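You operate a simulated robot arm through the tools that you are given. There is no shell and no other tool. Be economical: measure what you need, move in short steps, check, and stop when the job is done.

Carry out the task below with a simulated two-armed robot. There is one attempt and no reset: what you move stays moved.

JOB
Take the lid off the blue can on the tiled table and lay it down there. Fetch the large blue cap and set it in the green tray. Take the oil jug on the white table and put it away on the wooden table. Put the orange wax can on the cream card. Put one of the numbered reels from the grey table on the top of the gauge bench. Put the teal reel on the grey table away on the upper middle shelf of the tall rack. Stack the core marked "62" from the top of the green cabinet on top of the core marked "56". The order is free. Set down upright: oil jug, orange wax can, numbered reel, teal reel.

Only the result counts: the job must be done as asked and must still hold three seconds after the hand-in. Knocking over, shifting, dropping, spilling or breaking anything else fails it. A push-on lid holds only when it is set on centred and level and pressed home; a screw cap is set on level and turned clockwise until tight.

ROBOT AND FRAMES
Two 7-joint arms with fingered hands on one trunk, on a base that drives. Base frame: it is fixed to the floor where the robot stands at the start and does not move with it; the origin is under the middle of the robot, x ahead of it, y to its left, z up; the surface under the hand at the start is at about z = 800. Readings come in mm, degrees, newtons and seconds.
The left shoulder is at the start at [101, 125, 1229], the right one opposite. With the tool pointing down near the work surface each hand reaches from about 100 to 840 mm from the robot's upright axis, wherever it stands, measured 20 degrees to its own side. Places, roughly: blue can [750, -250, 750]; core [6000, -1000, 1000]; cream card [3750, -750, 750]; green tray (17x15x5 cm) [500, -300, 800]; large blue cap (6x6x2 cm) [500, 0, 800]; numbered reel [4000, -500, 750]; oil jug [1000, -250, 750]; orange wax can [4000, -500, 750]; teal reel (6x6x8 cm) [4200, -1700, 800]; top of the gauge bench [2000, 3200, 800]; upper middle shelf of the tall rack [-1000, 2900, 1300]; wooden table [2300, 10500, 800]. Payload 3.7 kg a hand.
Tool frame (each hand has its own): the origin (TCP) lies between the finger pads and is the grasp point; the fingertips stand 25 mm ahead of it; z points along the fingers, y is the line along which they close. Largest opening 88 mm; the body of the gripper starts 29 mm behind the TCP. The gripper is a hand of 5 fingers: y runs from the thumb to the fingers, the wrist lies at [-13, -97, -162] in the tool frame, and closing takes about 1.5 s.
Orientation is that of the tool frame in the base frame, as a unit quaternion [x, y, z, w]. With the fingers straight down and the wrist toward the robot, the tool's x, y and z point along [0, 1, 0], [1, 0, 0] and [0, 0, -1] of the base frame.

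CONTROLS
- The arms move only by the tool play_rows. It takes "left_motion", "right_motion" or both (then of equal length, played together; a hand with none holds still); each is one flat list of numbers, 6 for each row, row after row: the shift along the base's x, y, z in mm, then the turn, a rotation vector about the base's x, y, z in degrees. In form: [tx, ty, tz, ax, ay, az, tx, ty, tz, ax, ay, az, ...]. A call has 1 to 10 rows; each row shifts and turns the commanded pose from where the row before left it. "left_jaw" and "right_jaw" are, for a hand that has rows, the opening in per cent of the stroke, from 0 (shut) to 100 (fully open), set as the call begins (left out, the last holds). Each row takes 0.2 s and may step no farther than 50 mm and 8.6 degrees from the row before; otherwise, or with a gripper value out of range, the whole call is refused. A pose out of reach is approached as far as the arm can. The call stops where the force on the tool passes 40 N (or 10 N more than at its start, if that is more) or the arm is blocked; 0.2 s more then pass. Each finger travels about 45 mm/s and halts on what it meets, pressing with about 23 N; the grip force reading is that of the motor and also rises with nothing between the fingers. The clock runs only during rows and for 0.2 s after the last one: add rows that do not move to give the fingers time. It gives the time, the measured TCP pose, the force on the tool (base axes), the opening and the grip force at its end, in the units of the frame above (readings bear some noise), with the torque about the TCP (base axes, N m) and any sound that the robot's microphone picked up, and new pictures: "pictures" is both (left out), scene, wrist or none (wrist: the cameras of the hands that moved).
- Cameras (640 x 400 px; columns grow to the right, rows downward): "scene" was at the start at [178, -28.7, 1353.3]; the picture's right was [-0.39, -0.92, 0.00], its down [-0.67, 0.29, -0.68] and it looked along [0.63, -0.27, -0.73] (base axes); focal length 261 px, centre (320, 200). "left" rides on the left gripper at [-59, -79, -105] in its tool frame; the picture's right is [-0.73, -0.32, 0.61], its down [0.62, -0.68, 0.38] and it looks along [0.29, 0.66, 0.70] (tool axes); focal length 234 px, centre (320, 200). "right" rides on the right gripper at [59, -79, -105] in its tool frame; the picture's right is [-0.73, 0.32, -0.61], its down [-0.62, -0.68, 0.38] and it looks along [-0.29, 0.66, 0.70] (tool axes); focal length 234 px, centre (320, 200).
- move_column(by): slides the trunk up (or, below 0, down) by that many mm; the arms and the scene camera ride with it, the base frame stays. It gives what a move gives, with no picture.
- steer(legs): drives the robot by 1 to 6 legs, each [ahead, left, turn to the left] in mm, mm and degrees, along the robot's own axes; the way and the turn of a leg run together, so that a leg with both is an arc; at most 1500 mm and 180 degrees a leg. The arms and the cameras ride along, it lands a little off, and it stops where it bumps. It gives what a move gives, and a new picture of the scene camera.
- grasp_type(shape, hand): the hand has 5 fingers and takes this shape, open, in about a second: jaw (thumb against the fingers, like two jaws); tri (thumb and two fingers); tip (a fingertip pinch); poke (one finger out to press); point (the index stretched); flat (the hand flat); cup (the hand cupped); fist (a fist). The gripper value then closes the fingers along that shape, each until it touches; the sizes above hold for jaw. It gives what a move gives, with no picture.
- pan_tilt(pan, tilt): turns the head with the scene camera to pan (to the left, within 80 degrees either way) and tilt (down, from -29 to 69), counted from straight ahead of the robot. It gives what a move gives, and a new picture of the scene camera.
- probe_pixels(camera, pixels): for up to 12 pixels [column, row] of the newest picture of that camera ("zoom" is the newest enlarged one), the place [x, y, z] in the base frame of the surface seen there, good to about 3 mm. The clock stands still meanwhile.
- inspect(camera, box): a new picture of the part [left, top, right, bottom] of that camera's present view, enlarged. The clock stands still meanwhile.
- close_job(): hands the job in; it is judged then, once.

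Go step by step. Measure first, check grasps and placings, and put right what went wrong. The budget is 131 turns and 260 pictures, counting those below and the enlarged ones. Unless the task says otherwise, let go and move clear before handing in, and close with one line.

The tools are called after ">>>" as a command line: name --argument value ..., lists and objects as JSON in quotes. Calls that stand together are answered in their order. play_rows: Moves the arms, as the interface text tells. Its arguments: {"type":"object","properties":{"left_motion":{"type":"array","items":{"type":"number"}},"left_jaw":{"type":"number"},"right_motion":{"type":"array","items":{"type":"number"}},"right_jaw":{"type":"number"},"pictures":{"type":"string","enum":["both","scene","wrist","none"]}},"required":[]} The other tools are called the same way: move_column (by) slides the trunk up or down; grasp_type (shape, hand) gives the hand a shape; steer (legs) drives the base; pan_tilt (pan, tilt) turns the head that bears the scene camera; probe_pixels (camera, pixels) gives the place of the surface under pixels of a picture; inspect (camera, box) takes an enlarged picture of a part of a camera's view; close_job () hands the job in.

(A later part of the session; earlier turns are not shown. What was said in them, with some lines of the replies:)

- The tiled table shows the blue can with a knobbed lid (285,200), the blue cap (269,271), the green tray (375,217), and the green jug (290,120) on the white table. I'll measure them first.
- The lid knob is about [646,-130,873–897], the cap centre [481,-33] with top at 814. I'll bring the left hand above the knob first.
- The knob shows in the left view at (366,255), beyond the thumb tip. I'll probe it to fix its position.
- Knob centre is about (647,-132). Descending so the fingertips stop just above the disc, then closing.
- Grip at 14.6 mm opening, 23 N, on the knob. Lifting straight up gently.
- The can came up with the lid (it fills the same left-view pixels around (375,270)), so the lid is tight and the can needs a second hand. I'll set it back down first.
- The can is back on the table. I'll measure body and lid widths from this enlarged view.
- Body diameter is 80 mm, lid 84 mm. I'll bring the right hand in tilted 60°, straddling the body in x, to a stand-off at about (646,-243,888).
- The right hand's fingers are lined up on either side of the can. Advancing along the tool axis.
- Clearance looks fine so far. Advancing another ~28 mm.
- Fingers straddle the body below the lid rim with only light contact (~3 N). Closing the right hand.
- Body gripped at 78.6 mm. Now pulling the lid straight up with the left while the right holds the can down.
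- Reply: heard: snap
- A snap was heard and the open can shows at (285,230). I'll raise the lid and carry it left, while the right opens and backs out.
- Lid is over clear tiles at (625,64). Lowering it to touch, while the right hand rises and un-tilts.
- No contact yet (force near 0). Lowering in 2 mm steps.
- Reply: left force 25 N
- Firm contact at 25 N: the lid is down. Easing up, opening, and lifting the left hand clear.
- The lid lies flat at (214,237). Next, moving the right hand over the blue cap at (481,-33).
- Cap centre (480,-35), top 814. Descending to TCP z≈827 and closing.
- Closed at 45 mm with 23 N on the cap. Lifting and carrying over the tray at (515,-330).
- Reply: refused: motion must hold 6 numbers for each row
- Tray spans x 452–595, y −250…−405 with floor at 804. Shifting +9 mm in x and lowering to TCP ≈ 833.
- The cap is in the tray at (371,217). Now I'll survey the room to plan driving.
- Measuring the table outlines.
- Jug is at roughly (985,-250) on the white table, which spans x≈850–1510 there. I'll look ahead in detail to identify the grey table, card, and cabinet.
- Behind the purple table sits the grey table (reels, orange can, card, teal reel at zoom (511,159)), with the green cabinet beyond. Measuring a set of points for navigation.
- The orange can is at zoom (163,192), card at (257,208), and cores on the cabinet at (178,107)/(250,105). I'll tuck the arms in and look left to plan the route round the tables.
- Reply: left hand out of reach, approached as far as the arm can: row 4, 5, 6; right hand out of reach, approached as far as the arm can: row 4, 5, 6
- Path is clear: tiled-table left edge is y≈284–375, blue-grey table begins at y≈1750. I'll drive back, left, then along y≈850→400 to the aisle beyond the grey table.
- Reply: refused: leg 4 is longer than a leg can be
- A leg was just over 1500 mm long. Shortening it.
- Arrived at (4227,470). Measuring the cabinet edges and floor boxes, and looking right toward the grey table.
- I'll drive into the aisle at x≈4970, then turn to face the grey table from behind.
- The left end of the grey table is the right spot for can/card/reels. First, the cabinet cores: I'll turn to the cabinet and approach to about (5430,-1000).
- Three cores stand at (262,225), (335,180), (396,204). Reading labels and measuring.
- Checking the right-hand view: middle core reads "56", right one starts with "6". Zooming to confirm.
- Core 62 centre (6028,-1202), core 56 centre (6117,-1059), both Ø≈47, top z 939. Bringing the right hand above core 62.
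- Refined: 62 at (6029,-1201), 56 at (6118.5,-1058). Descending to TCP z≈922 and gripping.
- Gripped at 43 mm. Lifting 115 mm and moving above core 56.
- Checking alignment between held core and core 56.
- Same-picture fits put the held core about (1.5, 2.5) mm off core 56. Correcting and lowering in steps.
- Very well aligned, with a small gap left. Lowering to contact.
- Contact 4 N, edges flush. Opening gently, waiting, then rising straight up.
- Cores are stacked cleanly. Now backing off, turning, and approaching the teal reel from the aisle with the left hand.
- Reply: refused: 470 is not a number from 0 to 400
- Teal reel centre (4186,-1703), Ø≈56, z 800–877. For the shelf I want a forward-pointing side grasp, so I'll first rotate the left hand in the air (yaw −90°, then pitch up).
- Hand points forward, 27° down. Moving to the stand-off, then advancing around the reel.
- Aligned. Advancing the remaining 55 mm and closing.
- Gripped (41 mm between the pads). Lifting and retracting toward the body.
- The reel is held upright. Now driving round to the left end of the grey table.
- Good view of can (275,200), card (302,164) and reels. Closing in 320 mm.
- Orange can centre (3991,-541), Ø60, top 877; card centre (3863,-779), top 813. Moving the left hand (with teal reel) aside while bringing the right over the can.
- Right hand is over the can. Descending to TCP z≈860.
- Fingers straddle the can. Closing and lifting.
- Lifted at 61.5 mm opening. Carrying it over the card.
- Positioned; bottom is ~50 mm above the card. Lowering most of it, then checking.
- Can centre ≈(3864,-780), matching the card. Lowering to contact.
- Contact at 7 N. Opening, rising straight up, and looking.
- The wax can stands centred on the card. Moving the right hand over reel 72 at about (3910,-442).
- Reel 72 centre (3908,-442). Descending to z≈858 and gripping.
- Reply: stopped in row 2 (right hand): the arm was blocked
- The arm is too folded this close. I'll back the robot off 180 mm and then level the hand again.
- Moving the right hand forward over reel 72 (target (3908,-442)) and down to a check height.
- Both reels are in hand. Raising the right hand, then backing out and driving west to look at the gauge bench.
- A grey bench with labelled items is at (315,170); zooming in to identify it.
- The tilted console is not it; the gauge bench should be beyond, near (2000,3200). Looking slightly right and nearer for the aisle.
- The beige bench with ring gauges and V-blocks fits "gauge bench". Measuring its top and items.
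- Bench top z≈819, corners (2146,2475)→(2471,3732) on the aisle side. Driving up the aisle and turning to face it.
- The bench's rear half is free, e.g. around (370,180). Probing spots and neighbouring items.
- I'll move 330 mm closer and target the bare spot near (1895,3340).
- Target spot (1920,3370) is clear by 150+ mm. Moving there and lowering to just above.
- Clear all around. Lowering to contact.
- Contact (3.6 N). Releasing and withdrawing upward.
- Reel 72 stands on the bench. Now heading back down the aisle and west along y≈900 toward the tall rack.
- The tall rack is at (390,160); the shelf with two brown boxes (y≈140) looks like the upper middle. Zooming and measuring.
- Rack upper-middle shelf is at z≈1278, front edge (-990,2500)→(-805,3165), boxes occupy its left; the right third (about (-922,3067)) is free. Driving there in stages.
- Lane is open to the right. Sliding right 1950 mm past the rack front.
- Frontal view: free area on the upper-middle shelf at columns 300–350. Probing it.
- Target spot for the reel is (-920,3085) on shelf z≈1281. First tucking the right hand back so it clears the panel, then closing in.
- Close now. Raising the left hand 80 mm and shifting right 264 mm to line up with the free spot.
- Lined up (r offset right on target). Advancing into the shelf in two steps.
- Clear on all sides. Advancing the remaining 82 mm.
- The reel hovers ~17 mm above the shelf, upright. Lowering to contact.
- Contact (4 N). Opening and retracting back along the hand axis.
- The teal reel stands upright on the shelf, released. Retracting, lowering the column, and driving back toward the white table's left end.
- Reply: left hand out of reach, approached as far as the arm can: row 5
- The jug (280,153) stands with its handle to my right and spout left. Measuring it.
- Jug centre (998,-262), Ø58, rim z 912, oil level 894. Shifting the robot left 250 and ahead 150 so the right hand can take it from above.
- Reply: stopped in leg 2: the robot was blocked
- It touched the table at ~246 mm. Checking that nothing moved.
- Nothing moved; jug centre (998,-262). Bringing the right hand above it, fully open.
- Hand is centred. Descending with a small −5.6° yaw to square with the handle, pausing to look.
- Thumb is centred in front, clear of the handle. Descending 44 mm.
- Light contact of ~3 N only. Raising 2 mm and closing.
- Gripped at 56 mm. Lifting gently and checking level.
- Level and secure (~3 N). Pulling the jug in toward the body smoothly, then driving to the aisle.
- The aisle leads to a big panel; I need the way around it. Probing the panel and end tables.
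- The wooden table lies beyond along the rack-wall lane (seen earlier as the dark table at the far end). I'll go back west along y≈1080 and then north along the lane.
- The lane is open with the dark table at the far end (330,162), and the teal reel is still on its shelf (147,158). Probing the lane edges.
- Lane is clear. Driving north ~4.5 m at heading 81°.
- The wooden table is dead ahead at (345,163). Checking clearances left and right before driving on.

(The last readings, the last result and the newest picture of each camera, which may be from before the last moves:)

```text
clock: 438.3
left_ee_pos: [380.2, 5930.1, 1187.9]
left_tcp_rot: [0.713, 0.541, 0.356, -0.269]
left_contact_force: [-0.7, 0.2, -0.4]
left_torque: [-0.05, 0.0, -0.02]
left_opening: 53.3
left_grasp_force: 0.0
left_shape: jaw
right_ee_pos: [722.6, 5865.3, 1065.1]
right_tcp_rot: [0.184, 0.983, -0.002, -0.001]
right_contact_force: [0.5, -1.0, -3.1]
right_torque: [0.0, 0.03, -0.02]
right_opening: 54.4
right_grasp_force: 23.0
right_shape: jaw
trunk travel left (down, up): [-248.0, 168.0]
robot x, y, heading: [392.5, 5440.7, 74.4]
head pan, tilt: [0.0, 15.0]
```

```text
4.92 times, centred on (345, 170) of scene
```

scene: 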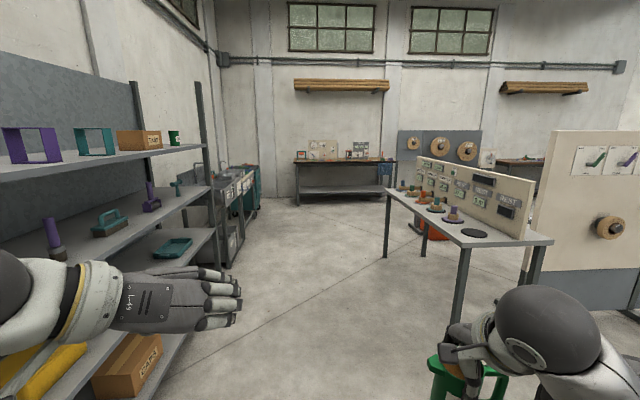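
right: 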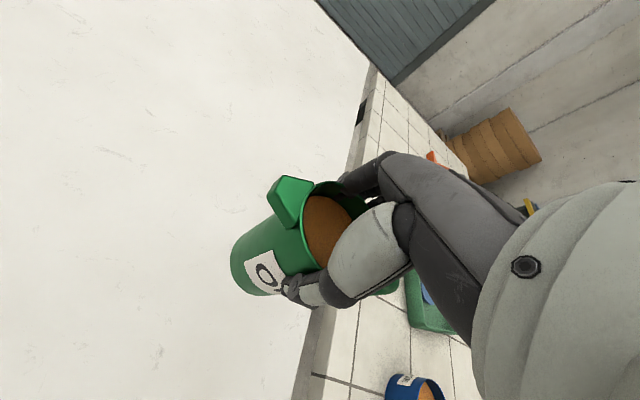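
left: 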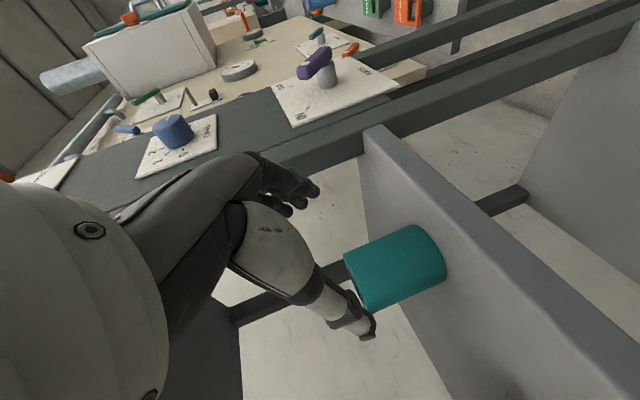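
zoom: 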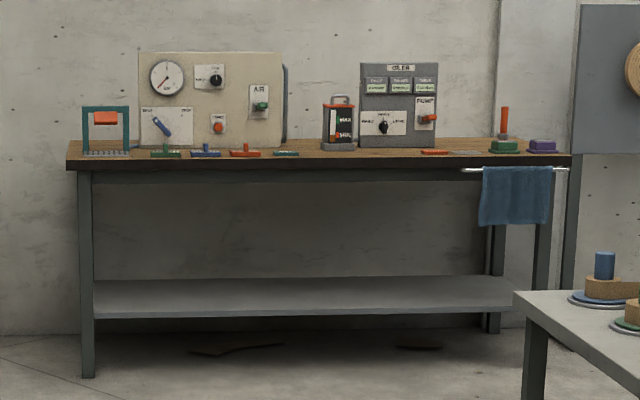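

Wooden top confirmed, front edge (1328,10293)→(3072,9882), z≈820. Driving on to about (1700,9300).

>>> steer --legs '[[1500, 0, 0], [1500, 0, 0], [950, -190, 0]]'

>>> pan_tilt --pan -15 --tilt 22

```text
clock: 457.2
left_ee_pos: [1654.7, 9639.1, 1189.6]
left_tcp_rot: [0.718, 0.533, 0.359, -0.267]
left_contact_force: [1.1, 0.3, 0.4]
left_torque: [0.01, -0.04, 0.0]
left_opening: 53.2
left_grasp_force: 0.0
left_shape: jaw
right_ee_pos: [1996.0, 9566.9, 1065.2]
right_tcp_rot: [0.193, 0.981, -0.002, -0.001]
right_contact_force: [-0.2, 0.7, -3.2]
right_torque: [0.0, 0.03, 0.02]
right_opening: 54.7
right_grasp_force: 23.6
right_shape: jaw
trunk travel left (down, up): [-248.0, 168.0]
robot x, y, heading: [1658.9, 9152.1, 73.2]
head pan, tilt: [0.0, 15.0]
```

scene: 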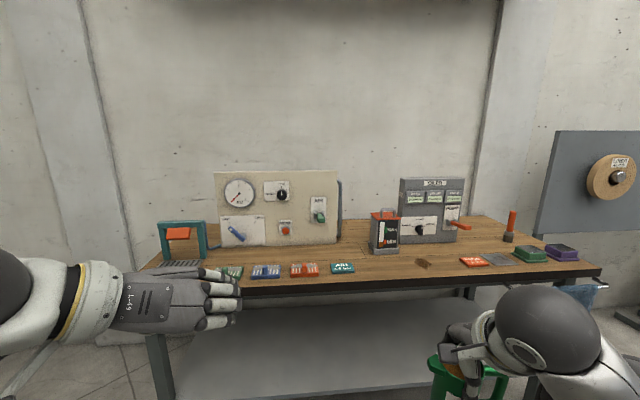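

```text
clock: 458.0
left_ee_pos: [1654.5, 9638.5, 1189.6]
left_tcp_rot: [0.718, 0.533, 0.359, -0.267]
left_contact_force: [-0.4, -0.4, 0.0]
left_torque: [0.02, 0.02, 0.0]
left_opening: 53.0
left_grasp_force: 0.2
left_shape: jaw
right_ee_pos: [1995.6, 9567.0, 1064.6]
right_tcp_rot: [0.194, 0.981, -0.002, -0.002]
right_contact_force: [-0.8, 0.4, -2.6]
right_torque: [0.0, 0.0, -0.01]
right_opening: 54.8
right_grasp_force: 22.6
right_shape: jaw
trunk travel left (down, up): [-248.0, 168.0]
robot x, y, heading: [1656.2, 9150.6, 73.3]
head pan, tilt: [-15.0, 22.0]
```

scene: 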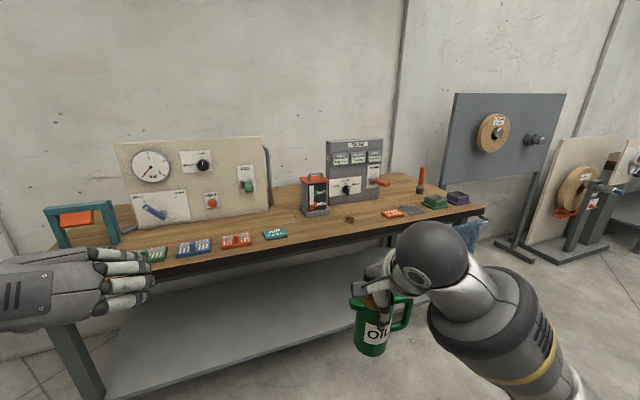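

Free wood between the teal tag (275,234) and the small brown piece (350,219). Measuring it.

>>> probe_pixels --camera "scene" --pixels '[[312, 228], [312, 237], [290, 232], [345, 220], [325, 214], [302, 214], [265, 238], [380, 216], [280, 222], [370, 208], [330, 228]]'

>>> inspect --camera "scene" --box '[240, 150, 450, 270]'

```text
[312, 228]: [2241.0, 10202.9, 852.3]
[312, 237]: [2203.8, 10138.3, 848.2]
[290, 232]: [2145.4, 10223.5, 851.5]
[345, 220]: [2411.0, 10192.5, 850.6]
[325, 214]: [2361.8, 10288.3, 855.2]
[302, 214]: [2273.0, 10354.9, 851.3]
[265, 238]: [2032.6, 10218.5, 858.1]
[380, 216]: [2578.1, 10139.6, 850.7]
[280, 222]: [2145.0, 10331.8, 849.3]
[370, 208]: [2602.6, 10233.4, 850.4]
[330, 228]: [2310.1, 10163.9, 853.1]
```

```text
3.05 times, centred on (345, 210) of scene
```

zoom: 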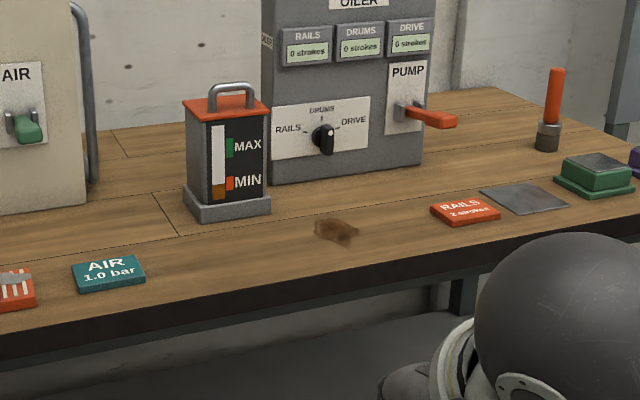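

Table top z=851; target spot (2265,10160) in front of the lantern, clear of the tag and stain. Moving ahead 480, right 80.

>>> steer --legs '[[480, -80, 0]]'

>>> pan_tilt --pan -10 --tilt 38

```text
clock: 460.9
left_ee_pos: [1870.8, 10087.3, 1188.6]
left_tcp_rot: [0.717, 0.535, 0.358, -0.266]
left_contact_force: [-0.8, -0.5, 0.0]
left_torque: [-0.01, -0.03, -0.01]
left_opening: 53.2
left_grasp_force: 0.0
left_shape: jaw
right_ee_pos: [2212.7, 10017.2, 1064.3]
right_tcp_rot: [0.192, 0.981, -0.001, -0.001]
right_contact_force: [0.0, -1.1, -2.6]
right_torque: [-0.02, 0.02, 0.0]
right_opening: 54.7
right_grasp_force: 22.7
right_shape: jaw
trunk travel left (down, up): [-248.0, 168.0]
robot x, y, heading: [1875.2, 9597.8, 73.4]
head pan, tilt: [-15.0, 22.0]
```

scene: 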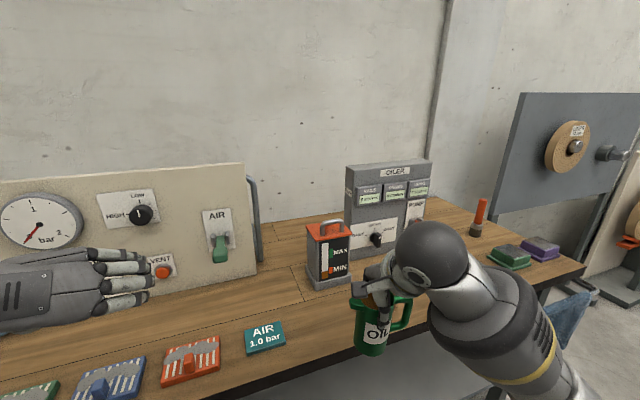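

```text
clock: 461.7
left_ee_pos: [1871.3, 10086.5, 1190.0]
left_tcp_rot: [0.717, 0.535, 0.358, -0.268]
left_contact_force: [0.3, 0.4, 0.3]
left_torque: [-0.01, -0.03, 0.01]
left_opening: 53.0
left_grasp_force: 0.1
left_shape: jaw
right_ee_pos: [2212.0, 10016.4, 1064.6]
right_tcp_rot: [0.191, 0.982, -0.001, 0.0]
right_contact_force: [0.3, 0.7, -2.9]
right_torque: [0.0, 0.0, 0.02]
right_opening: 54.4
right_grasp_force: 22.6
right_shape: jaw
trunk travel left (down, up): [-248.0, 168.0]
robot x, y, heading: [1875.3, 9599.9, 73.4]
head pan, tilt: [-10.0, 38.0]
```

scene: 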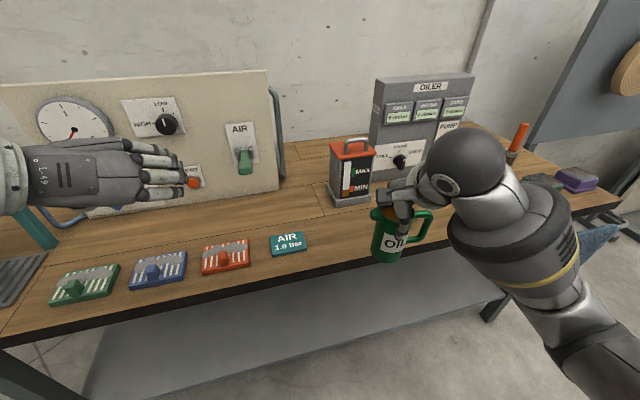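

>>> probe_pixels --camera "scene" --pixels '[[340, 220], [340, 235], [340, 247], [318, 230], [355, 215], [334, 205], [352, 206], [304, 240], [360, 230], [330, 200]]'

```text
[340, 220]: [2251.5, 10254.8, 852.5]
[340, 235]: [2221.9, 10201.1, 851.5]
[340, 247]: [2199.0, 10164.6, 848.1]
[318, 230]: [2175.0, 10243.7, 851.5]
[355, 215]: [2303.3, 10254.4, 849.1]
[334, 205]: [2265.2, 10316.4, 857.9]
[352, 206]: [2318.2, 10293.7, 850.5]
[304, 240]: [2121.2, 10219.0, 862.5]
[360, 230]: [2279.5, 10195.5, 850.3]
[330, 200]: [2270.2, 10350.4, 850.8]
```

Spot (2265,10165) has ≥120 mm clearance. Moving over it and lowering partway.

>>> play_rows --right_motion '[6, 18, 0, 0, 0, 0, 11, 30, 0, 0, 0, 0, 13, 36, 0, 0, 0, 0, 12, 35, 0, 0, 0, 0, 7, 20, 0, 0, 0, 0, 4, 10, -10, 0, 0, 0, 0, 0, -30, 0, 0, 0, 0, 0, -35, 0, 0, 0, 0, 0, -20, 0, 0, 0, 0, 0, 0, 0, 0, 0]' --pictures "both"

>>> inspect --camera "scene" --box '[300, 110, 480, 280]'

```text
clock: 463.9
left_ee_pos: [1868.7, 10086.3, 1189.0]
left_tcp_rot: [0.717, 0.534, 0.358, -0.268]
left_contact_force: [-0.5, 0.1, -0.1]
left_torque: [0.04, -0.03, 0.0]
left_opening: 53.3
left_grasp_force: 0.0
left_shape: jaw
right_ee_pos: [2264.6, 10164.8, 970.7]
right_tcp_rot: [0.192, 0.981, -0.001, -0.001]
right_contact_force: [0.5, 0.3, -2.1]
right_torque: [-0.01, 0.01, -0.01]
right_opening: 54.5
right_grasp_force: 23.2
right_shape: jaw
trunk travel left (down, up): [-248.0, 168.0]
robot x, y, heading: [1875.2, 9594.9, 73.7]
head pan, tilt: [-10.0, 38.0]
```

scene: 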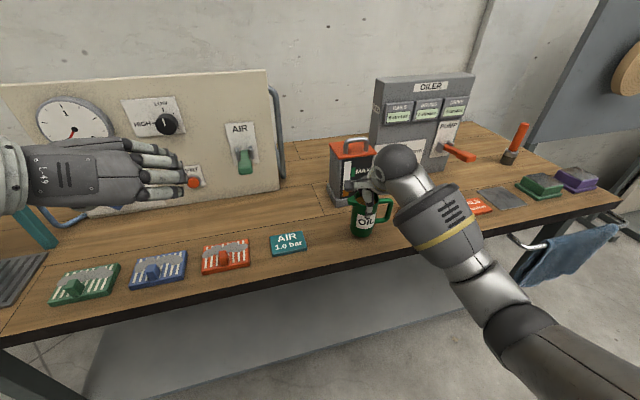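
right: 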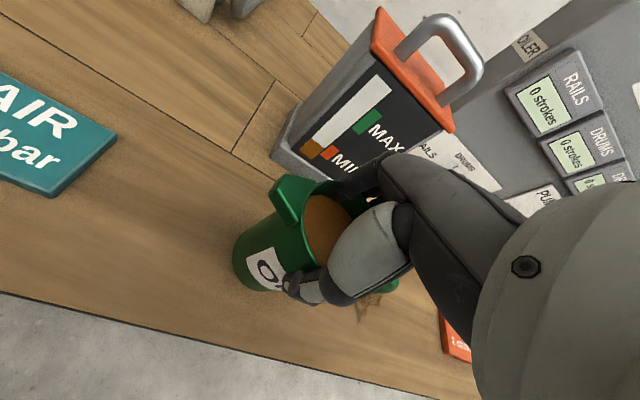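

```text
2.35 times, centred on (390, 195) of scene
```

zoom: 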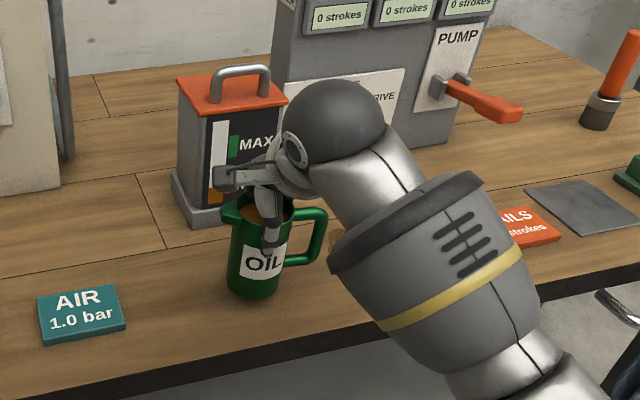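

Good clearance. Lowering to contact.

>>> play_rows --right_motion '[0, 0, -10, 0, 0, 0, 0, 0, -7, 0, 0, 0, 0, 0, -3, 0, 0, 0, 0, 0, -2, 0, 0, 0, 0, 0, -1, 0, 0, 0, 0, 0, 0, 0, 0, 0]' --pictures "none"

>>> play_rows --right_motion '[0, 0, -1, 0, 0, 0, 0, 0, 0, 0, 0, 0]' --pictures "none"

```text
clock: 465.3
left_ee_pos: [1870.7, 10086.6, 1189.3]
left_tcp_rot: [0.718, 0.534, 0.358, -0.267]
left_contact_force: [0.8, 0.4, -0.2]
left_torque: [-0.03, -0.04, -0.03]
left_opening: 53.3
left_grasp_force: 0.1
left_shape: jaw
right_ee_pos: [2264.9, 10165.3, 947.4]
right_tcp_rot: [0.191, 0.982, -0.001, 0.0]
right_contact_force: [0.9, 0.8, 1.1]
right_torque: [0.0, 0.01, 0.0]
right_opening: 54.4
right_grasp_force: 22.6
right_shape: jaw
trunk travel left (down, up): [-248.0, 168.0]
robot x, y, heading: [1872.9, 9595.4, 73.5]
head pan, tilt: [-10.0, 38.0]
```

```text
clock: 465.9
left_ee_pos: [1870.0, 10086.4, 1189.9]
left_tcp_rot: [0.717, 0.535, 0.359, -0.267]
left_contact_force: [0.9, -0.3, 0.6]
left_torque: [0.03, 0.02, -0.02]
left_opening: 53.3
left_grasp_force: 0.1
left_shape: jaw
right_ee_pos: [2264.8, 10165.9, 946.8]
right_tcp_rot: [0.191, 0.982, 0.0, -0.001]
right_contact_force: [0.5, 2.1, 5.1]
right_torque: [0.01, 0.03, -0.03]
right_opening: 54.1
right_grasp_force: 23.1
right_shape: jaw
trunk travel left (down, up): [-248.0, 168.0]
robot x, y, heading: [1875.9, 9595.4, 73.4]
head pan, tilt: [-10.0, 38.0]
```

Contact at 5 N. Opening, then rising straight up.

>>> play_rows --right_motion '[0, 0, 0, 0, 0, 0, 0, 0, 0, 0, 0, 0, 0, 0, 0, 0, 0, 0, 0, 0, 0, 0, 0, 0, 0, 0, 0, 0, 0, 0, 0, 0, 15, 0, 0, 0, 0, 0, 30, 0, 0, 0, 0, 0, 45, 0, 0, 0, 0, 0, 45, 0, 0, 0, 0, 0, 0, 0, 0, 0]' --right_jaw 95 --pictures "both"

>>> inspect --camera "scene" --box '[300, 110, 480, 280]'

```text
clock: 468.1
left_ee_pos: [1870.2, 10086.5, 1189.0]
left_tcp_rot: [0.717, 0.534, 0.358, -0.267]
left_contact_force: [-0.4, -0.1, 0.5]
left_torque: [-0.01, 0.02, 0.03]
left_opening: 53.5
left_grasp_force: 0.1
left_shape: jaw
right_ee_pos: [2265.8, 10165.5, 1082.4]
right_tcp_rot: [0.192, 0.981, -0.001, -0.001]
right_contact_force: [-0.6, -0.3, 0.2]
right_torque: [0.01, -0.01, 0.02]
right_opening: 83.1
right_grasp_force: 0.0
right_shape: jaw
trunk travel left (down, up): [-248.0, 168.0]
robot x, y, heading: [1879.0, 9598.1, 73.2]
head pan, tilt: [-10.0, 38.0]
```

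scene: 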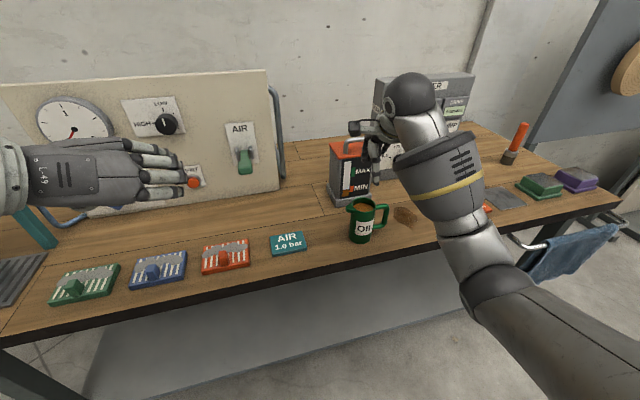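
right: 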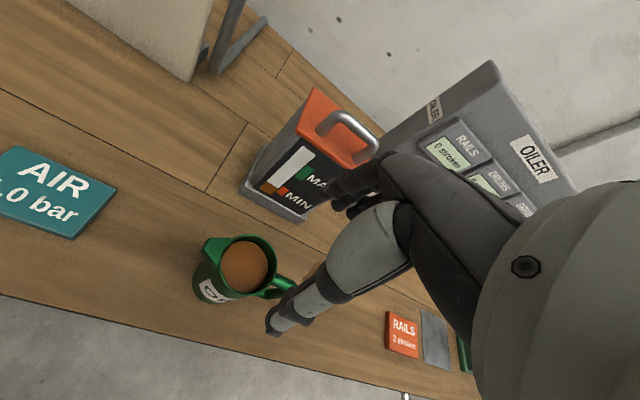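

```text
2.35 times, centred on (390, 195) of scene
```

zoom: 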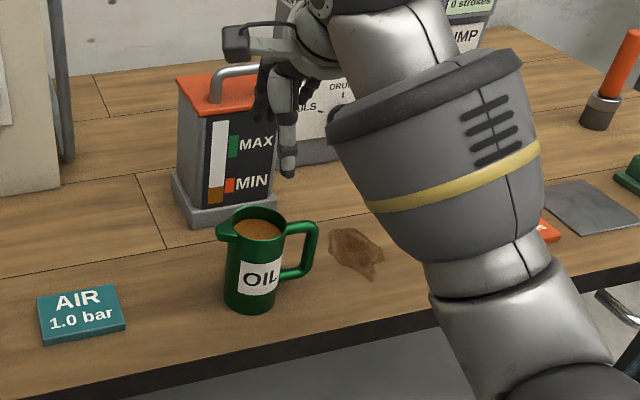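

The jug stands upright and full on the wooden table, hand released and clear. Backing away a little, then handing in.

>>> steer --legs '[[-250, 0, 0]]'

>>> close_job

```text
clock: 470.0
left_ee_pos: [1794.7, 9841.3, 1189.4]
left_tcp_rot: [0.716, 0.536, 0.358, -0.268]
left_contact_force: [-0.2, 0.0, -0.4]
left_torque: [-0.02, -0.03, 0.05]
left_opening: 53.0
left_grasp_force: 0.0
left_shape: jaw
right_ee_pos: [2190.2, 9922.3, 1081.8]
right_tcp_rot: [0.189, 0.982, -0.002, -0.001]
right_contact_force: [-0.2, -0.7, -0.3]
right_torque: [0.01, 0.02, -0.03]
right_opening: 82.9
right_grasp_force: 0.1
right_shape: jaw
trunk travel left (down, up): [-248.0, 168.0]
robot x, y, heading: [1803.4, 9356.9, 73.8]
head pan, tilt: [-10.0, 38.0]
```

scene: 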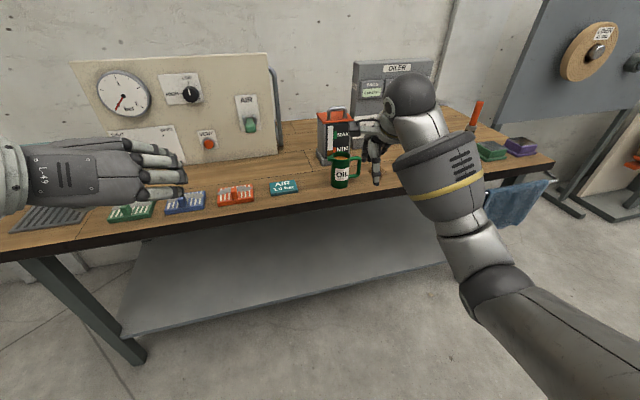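

```text
The job is handed in.
```

All seven parts of the job are done and handed in; the one incident was a light bump of the base against the white table, and nothing on either table had moved when I checked.
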